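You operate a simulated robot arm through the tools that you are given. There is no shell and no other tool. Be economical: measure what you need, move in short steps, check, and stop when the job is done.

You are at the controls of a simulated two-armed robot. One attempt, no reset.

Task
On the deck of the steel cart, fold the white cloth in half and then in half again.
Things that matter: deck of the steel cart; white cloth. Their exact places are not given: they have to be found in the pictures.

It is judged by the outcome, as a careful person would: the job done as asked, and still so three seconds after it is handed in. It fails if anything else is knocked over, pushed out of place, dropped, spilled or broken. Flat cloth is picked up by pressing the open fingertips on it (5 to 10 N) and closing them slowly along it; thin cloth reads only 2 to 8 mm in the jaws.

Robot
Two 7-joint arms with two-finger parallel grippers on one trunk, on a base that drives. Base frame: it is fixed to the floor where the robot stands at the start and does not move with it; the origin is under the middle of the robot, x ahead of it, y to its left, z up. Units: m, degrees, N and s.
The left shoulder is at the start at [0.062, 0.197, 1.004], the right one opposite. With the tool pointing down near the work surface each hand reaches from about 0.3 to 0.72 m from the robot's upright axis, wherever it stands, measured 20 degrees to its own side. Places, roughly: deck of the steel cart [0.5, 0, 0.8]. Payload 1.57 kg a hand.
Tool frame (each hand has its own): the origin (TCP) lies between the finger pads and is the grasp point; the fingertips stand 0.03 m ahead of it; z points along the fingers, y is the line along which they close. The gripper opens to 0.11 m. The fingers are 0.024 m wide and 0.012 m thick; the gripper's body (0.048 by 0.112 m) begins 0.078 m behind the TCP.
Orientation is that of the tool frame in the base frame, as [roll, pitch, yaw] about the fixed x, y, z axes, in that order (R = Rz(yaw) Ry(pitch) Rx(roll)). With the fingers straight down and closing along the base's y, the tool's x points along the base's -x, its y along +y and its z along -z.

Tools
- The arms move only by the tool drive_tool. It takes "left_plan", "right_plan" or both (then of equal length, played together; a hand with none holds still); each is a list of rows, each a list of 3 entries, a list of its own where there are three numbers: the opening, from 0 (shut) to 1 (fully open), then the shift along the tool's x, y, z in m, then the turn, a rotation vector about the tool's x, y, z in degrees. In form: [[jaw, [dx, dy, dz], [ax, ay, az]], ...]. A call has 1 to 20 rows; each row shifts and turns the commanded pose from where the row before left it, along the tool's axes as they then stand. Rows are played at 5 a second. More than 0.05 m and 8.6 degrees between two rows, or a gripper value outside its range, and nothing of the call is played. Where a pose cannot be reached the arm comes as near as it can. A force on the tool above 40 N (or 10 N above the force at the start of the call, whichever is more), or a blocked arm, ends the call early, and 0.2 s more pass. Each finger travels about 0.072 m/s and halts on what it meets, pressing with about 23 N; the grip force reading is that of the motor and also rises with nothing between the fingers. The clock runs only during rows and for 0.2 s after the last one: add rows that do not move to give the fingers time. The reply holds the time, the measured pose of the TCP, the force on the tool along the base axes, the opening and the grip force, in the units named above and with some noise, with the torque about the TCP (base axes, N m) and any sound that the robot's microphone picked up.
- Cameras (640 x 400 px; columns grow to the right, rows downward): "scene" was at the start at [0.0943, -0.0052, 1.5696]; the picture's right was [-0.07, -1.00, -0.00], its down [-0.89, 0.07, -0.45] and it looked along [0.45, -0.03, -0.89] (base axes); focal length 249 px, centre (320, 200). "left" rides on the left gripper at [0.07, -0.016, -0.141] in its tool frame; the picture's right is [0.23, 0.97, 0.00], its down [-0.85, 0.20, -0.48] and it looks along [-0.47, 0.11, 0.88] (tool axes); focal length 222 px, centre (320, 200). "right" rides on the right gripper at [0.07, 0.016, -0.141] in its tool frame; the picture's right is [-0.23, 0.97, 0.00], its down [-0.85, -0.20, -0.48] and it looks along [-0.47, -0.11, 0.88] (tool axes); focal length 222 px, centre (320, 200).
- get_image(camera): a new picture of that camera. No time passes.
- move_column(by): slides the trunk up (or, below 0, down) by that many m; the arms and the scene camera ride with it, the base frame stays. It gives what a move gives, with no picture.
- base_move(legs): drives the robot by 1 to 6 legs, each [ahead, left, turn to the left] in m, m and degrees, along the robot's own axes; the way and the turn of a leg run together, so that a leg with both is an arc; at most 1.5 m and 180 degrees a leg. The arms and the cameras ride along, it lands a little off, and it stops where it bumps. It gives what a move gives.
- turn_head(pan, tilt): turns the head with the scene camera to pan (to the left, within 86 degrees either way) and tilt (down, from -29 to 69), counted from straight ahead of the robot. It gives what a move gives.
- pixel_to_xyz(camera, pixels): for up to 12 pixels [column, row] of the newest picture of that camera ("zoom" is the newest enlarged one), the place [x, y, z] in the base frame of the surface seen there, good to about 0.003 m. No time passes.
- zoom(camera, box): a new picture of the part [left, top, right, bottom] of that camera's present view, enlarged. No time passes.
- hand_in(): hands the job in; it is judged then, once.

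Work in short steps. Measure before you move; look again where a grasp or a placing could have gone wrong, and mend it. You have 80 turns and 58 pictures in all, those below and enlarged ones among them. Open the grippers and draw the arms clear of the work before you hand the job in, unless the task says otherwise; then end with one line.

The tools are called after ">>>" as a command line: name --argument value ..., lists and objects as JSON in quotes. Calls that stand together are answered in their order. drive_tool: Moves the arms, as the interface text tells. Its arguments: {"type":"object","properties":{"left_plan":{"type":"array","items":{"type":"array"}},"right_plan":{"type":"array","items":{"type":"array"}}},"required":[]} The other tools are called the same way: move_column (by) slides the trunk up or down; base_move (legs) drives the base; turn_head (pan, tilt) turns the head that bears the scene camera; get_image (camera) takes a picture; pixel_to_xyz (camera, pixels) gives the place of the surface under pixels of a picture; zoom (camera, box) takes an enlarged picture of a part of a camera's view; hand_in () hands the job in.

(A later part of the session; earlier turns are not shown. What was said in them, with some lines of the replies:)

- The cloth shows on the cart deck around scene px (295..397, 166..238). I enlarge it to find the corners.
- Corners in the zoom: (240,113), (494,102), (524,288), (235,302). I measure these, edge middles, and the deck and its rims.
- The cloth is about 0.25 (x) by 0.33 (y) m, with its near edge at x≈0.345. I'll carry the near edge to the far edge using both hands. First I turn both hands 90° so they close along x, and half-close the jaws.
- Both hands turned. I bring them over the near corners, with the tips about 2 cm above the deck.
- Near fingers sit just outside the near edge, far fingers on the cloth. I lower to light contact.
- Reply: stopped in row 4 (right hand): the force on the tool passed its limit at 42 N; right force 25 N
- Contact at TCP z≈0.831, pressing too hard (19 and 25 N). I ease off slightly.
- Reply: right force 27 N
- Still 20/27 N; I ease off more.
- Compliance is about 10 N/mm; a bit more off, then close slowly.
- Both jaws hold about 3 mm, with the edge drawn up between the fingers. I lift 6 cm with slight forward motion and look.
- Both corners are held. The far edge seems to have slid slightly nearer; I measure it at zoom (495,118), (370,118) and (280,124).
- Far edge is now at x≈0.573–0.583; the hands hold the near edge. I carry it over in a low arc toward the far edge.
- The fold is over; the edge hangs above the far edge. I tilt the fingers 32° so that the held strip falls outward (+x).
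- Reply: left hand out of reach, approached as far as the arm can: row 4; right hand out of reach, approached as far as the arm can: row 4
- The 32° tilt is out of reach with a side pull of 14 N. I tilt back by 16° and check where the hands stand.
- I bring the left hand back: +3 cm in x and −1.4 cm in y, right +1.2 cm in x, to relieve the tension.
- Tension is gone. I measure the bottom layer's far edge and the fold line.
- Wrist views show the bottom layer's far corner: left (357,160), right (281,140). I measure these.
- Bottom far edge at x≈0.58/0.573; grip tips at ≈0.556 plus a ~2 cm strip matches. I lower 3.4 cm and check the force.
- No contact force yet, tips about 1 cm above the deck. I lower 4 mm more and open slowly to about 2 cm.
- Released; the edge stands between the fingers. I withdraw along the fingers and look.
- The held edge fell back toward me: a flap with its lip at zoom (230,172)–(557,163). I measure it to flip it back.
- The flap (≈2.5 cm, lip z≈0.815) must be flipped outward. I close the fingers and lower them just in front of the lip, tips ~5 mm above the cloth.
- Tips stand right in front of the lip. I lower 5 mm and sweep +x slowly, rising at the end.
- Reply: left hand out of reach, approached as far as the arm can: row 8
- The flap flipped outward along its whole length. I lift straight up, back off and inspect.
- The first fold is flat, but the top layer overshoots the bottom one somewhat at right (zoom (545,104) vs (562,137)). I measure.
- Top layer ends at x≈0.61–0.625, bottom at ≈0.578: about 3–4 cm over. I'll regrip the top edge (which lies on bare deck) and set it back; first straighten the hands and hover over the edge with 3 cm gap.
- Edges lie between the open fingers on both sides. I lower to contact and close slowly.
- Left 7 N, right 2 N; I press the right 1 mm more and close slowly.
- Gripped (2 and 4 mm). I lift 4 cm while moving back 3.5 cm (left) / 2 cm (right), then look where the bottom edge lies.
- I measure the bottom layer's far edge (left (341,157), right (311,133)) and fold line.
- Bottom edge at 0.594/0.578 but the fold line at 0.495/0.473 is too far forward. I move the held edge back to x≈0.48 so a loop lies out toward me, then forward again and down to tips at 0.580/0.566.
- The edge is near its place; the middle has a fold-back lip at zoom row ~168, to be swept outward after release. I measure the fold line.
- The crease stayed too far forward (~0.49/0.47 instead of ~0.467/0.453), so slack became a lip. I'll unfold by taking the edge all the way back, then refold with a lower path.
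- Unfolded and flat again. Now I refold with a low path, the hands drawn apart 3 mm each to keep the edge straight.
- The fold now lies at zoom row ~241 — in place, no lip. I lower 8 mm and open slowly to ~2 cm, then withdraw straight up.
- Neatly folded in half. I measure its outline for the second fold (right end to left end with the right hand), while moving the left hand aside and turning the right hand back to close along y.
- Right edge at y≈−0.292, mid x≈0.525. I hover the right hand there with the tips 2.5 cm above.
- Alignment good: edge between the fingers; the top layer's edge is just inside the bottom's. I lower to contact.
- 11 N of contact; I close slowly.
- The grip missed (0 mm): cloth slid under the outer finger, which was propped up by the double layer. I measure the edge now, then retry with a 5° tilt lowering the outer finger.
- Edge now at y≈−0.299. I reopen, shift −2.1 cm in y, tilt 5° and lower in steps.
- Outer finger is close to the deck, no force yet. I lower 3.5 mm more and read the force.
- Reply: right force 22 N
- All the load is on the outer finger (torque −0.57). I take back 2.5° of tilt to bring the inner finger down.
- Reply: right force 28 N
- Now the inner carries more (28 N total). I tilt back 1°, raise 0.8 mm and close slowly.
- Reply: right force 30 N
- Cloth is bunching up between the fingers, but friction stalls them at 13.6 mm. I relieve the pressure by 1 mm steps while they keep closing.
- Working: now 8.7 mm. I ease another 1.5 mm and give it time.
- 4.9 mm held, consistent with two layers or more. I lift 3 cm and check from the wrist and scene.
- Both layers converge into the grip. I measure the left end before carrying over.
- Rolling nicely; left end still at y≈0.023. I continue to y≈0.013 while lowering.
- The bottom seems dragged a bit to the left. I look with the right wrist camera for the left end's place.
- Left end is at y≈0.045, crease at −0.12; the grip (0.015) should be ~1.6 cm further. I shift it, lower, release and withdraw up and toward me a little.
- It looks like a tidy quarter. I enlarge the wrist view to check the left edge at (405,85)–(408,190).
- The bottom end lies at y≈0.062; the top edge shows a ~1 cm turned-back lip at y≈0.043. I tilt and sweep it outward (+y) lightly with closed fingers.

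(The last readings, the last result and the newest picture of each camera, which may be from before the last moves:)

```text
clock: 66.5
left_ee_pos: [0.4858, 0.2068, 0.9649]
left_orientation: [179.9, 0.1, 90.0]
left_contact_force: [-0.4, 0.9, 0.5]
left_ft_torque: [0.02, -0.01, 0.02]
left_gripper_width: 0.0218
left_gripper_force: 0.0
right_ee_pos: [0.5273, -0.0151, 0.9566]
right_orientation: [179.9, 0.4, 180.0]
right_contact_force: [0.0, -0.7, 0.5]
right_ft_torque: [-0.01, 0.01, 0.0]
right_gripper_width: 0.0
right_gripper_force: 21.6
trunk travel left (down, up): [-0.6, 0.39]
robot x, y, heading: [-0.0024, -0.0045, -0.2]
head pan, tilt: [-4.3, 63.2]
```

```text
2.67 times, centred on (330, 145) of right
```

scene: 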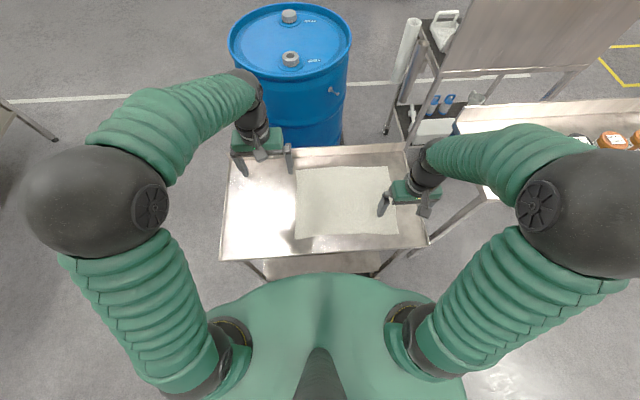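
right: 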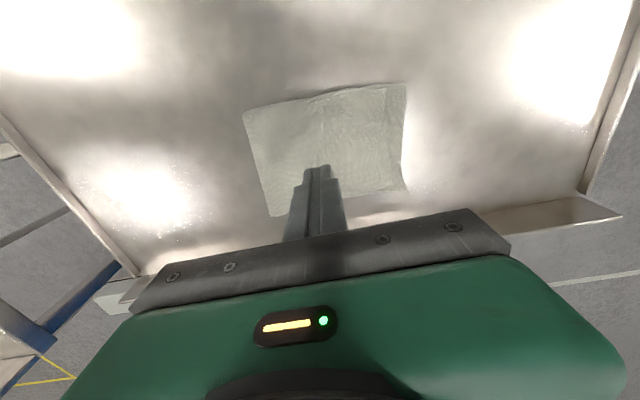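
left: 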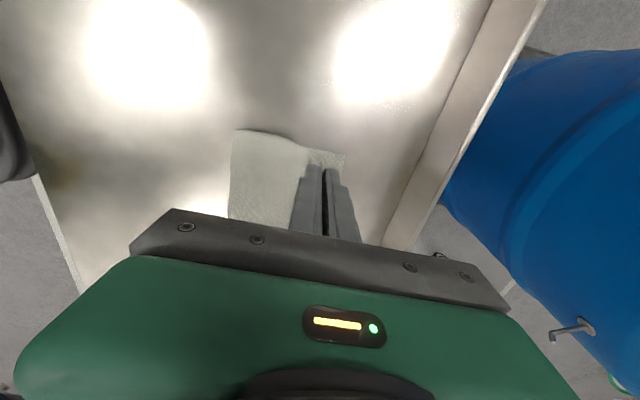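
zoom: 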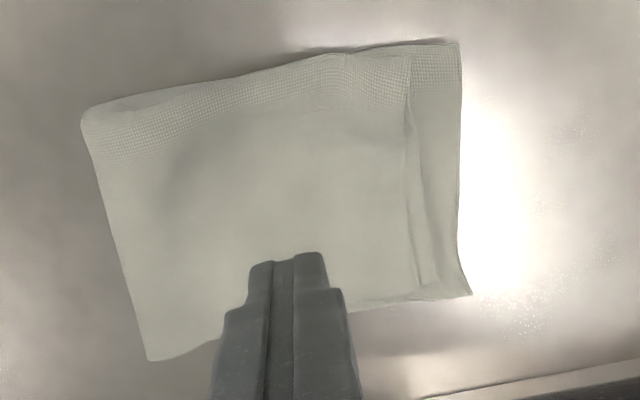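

The gap between top edge (px ~415) and bottom end (px ~460) is even. I measure it.

>>> pixel_to_xyz --camera "zoom" --pixels '[[400, 80], [405, 180], [415, 270], [452, 60], [455, 180], [464, 290], [90, 130], [130, 290], [150, 352], [425, 180], [250, 200], [435, 120]]'

```text
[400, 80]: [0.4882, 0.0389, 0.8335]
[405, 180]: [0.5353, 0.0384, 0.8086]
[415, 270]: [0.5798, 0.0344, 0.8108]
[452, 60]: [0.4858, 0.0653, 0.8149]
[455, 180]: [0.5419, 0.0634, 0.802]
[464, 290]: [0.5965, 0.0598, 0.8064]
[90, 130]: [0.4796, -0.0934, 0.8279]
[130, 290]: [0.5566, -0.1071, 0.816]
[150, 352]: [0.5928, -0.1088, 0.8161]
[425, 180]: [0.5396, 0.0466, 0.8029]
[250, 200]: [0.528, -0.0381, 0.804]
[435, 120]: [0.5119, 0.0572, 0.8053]
```

Result is a compact packet of about 0.12 × 0.17 m, four layers, with the top edge within ~2 cm of the bottom one. Further dragging would risk disturbing it; I withdraw both arms up and clear.

>>> drive_tool --left_plan '[[0.4, [0.02, 0, -0.02], [0, 0, 0]], [0.6, [0.02, 0, -0.02], [0, 0, 0]], [0.8, [0.02, 0, -0.02], [0, 0, 0]], [1, [0, 0, 0], [0, 0, 0]], [1, [0, 0, 0], [0, 0, 0]], [1, [0, 0, 0], [0, 0, 0]], [1, [0, 0, 0], [0, 0, 0]], [1, [0, 0, 0], [0, 0, 0]], [1, [0, 0, 0], [0, 0, 0]]]' --right_plan '[[0, [0, -0.01, -0.03], [0, 0, 0]], [0, [0, -0.035, -0.02], [0, 0, 0]], [0.2, [0, -0.04, 0], [0, 0, 0]], [0.4, [0, -0.04, 0], [0, 0, 0]], [0.6, [0, -0.04, 0], [0, 0, 0]], [0.8, [0, -0.04, 0], [0, 0, 0]], [1, [0.03, -0.03, 0], [0, 0, 0]], [1, [0, 0, 0], [0, 0, 0]], [1, [0, 0, 0], [0, 0, 0]]]'

>>> zoom --camera "scene" --box '[230, 140, 410, 240]'

```text
clock: 68.5
left_ee_pos: [0.4881, 0.2671, 1.0256]
left_orientation: [180.0, 0.0, 90.0]
left_contact_force: [0.4, 0.0, 0.1]
left_ft_torque: [0.04, 0.0, 0.01]
left_gripper_width: 0.11
left_gripper_force: 0.0
right_ee_pos: [0.4966, -0.2521, 1.005]
right_orientation: [180.0, 0.3, 179.9]
right_contact_force: [-0.4, 0.2, -0.2]
right_ft_torque: [0.0, 0.03, -0.04]
right_gripper_width: 0.1099
right_gripper_force: 0.0
trunk travel left (down, up): [-0.6, 0.39]
robot x, y, heading: [-0.0034, 0.003, 0.2]
head pan, tilt: [-4.3, 63.2]
```

```text
3.56 times, centred on (320, 190) of scene
```

zoom: 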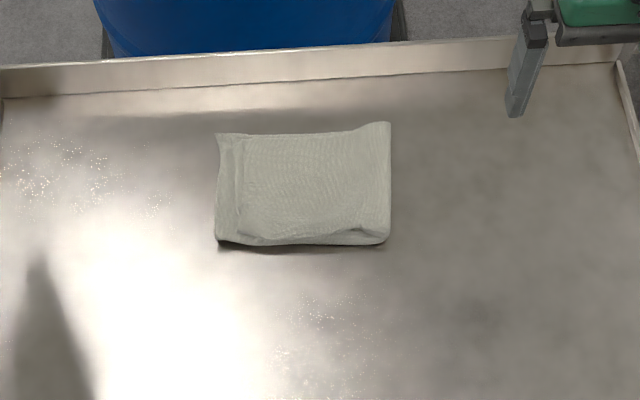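

The cloth lies folded in quarters on the deck (zoom (216–390, 122–245)), both grippers are open and clear, and nothing else moved. I hand in.

>>> hand_in

```text
The job is handed in.
```

The white cloth is folded in half and in half again on the cart deck, about 0.12 × 0.17 m. The top edge sits about 2 cm short of the bottom one, the crease is a little puffy, and nothing else was disturbed.
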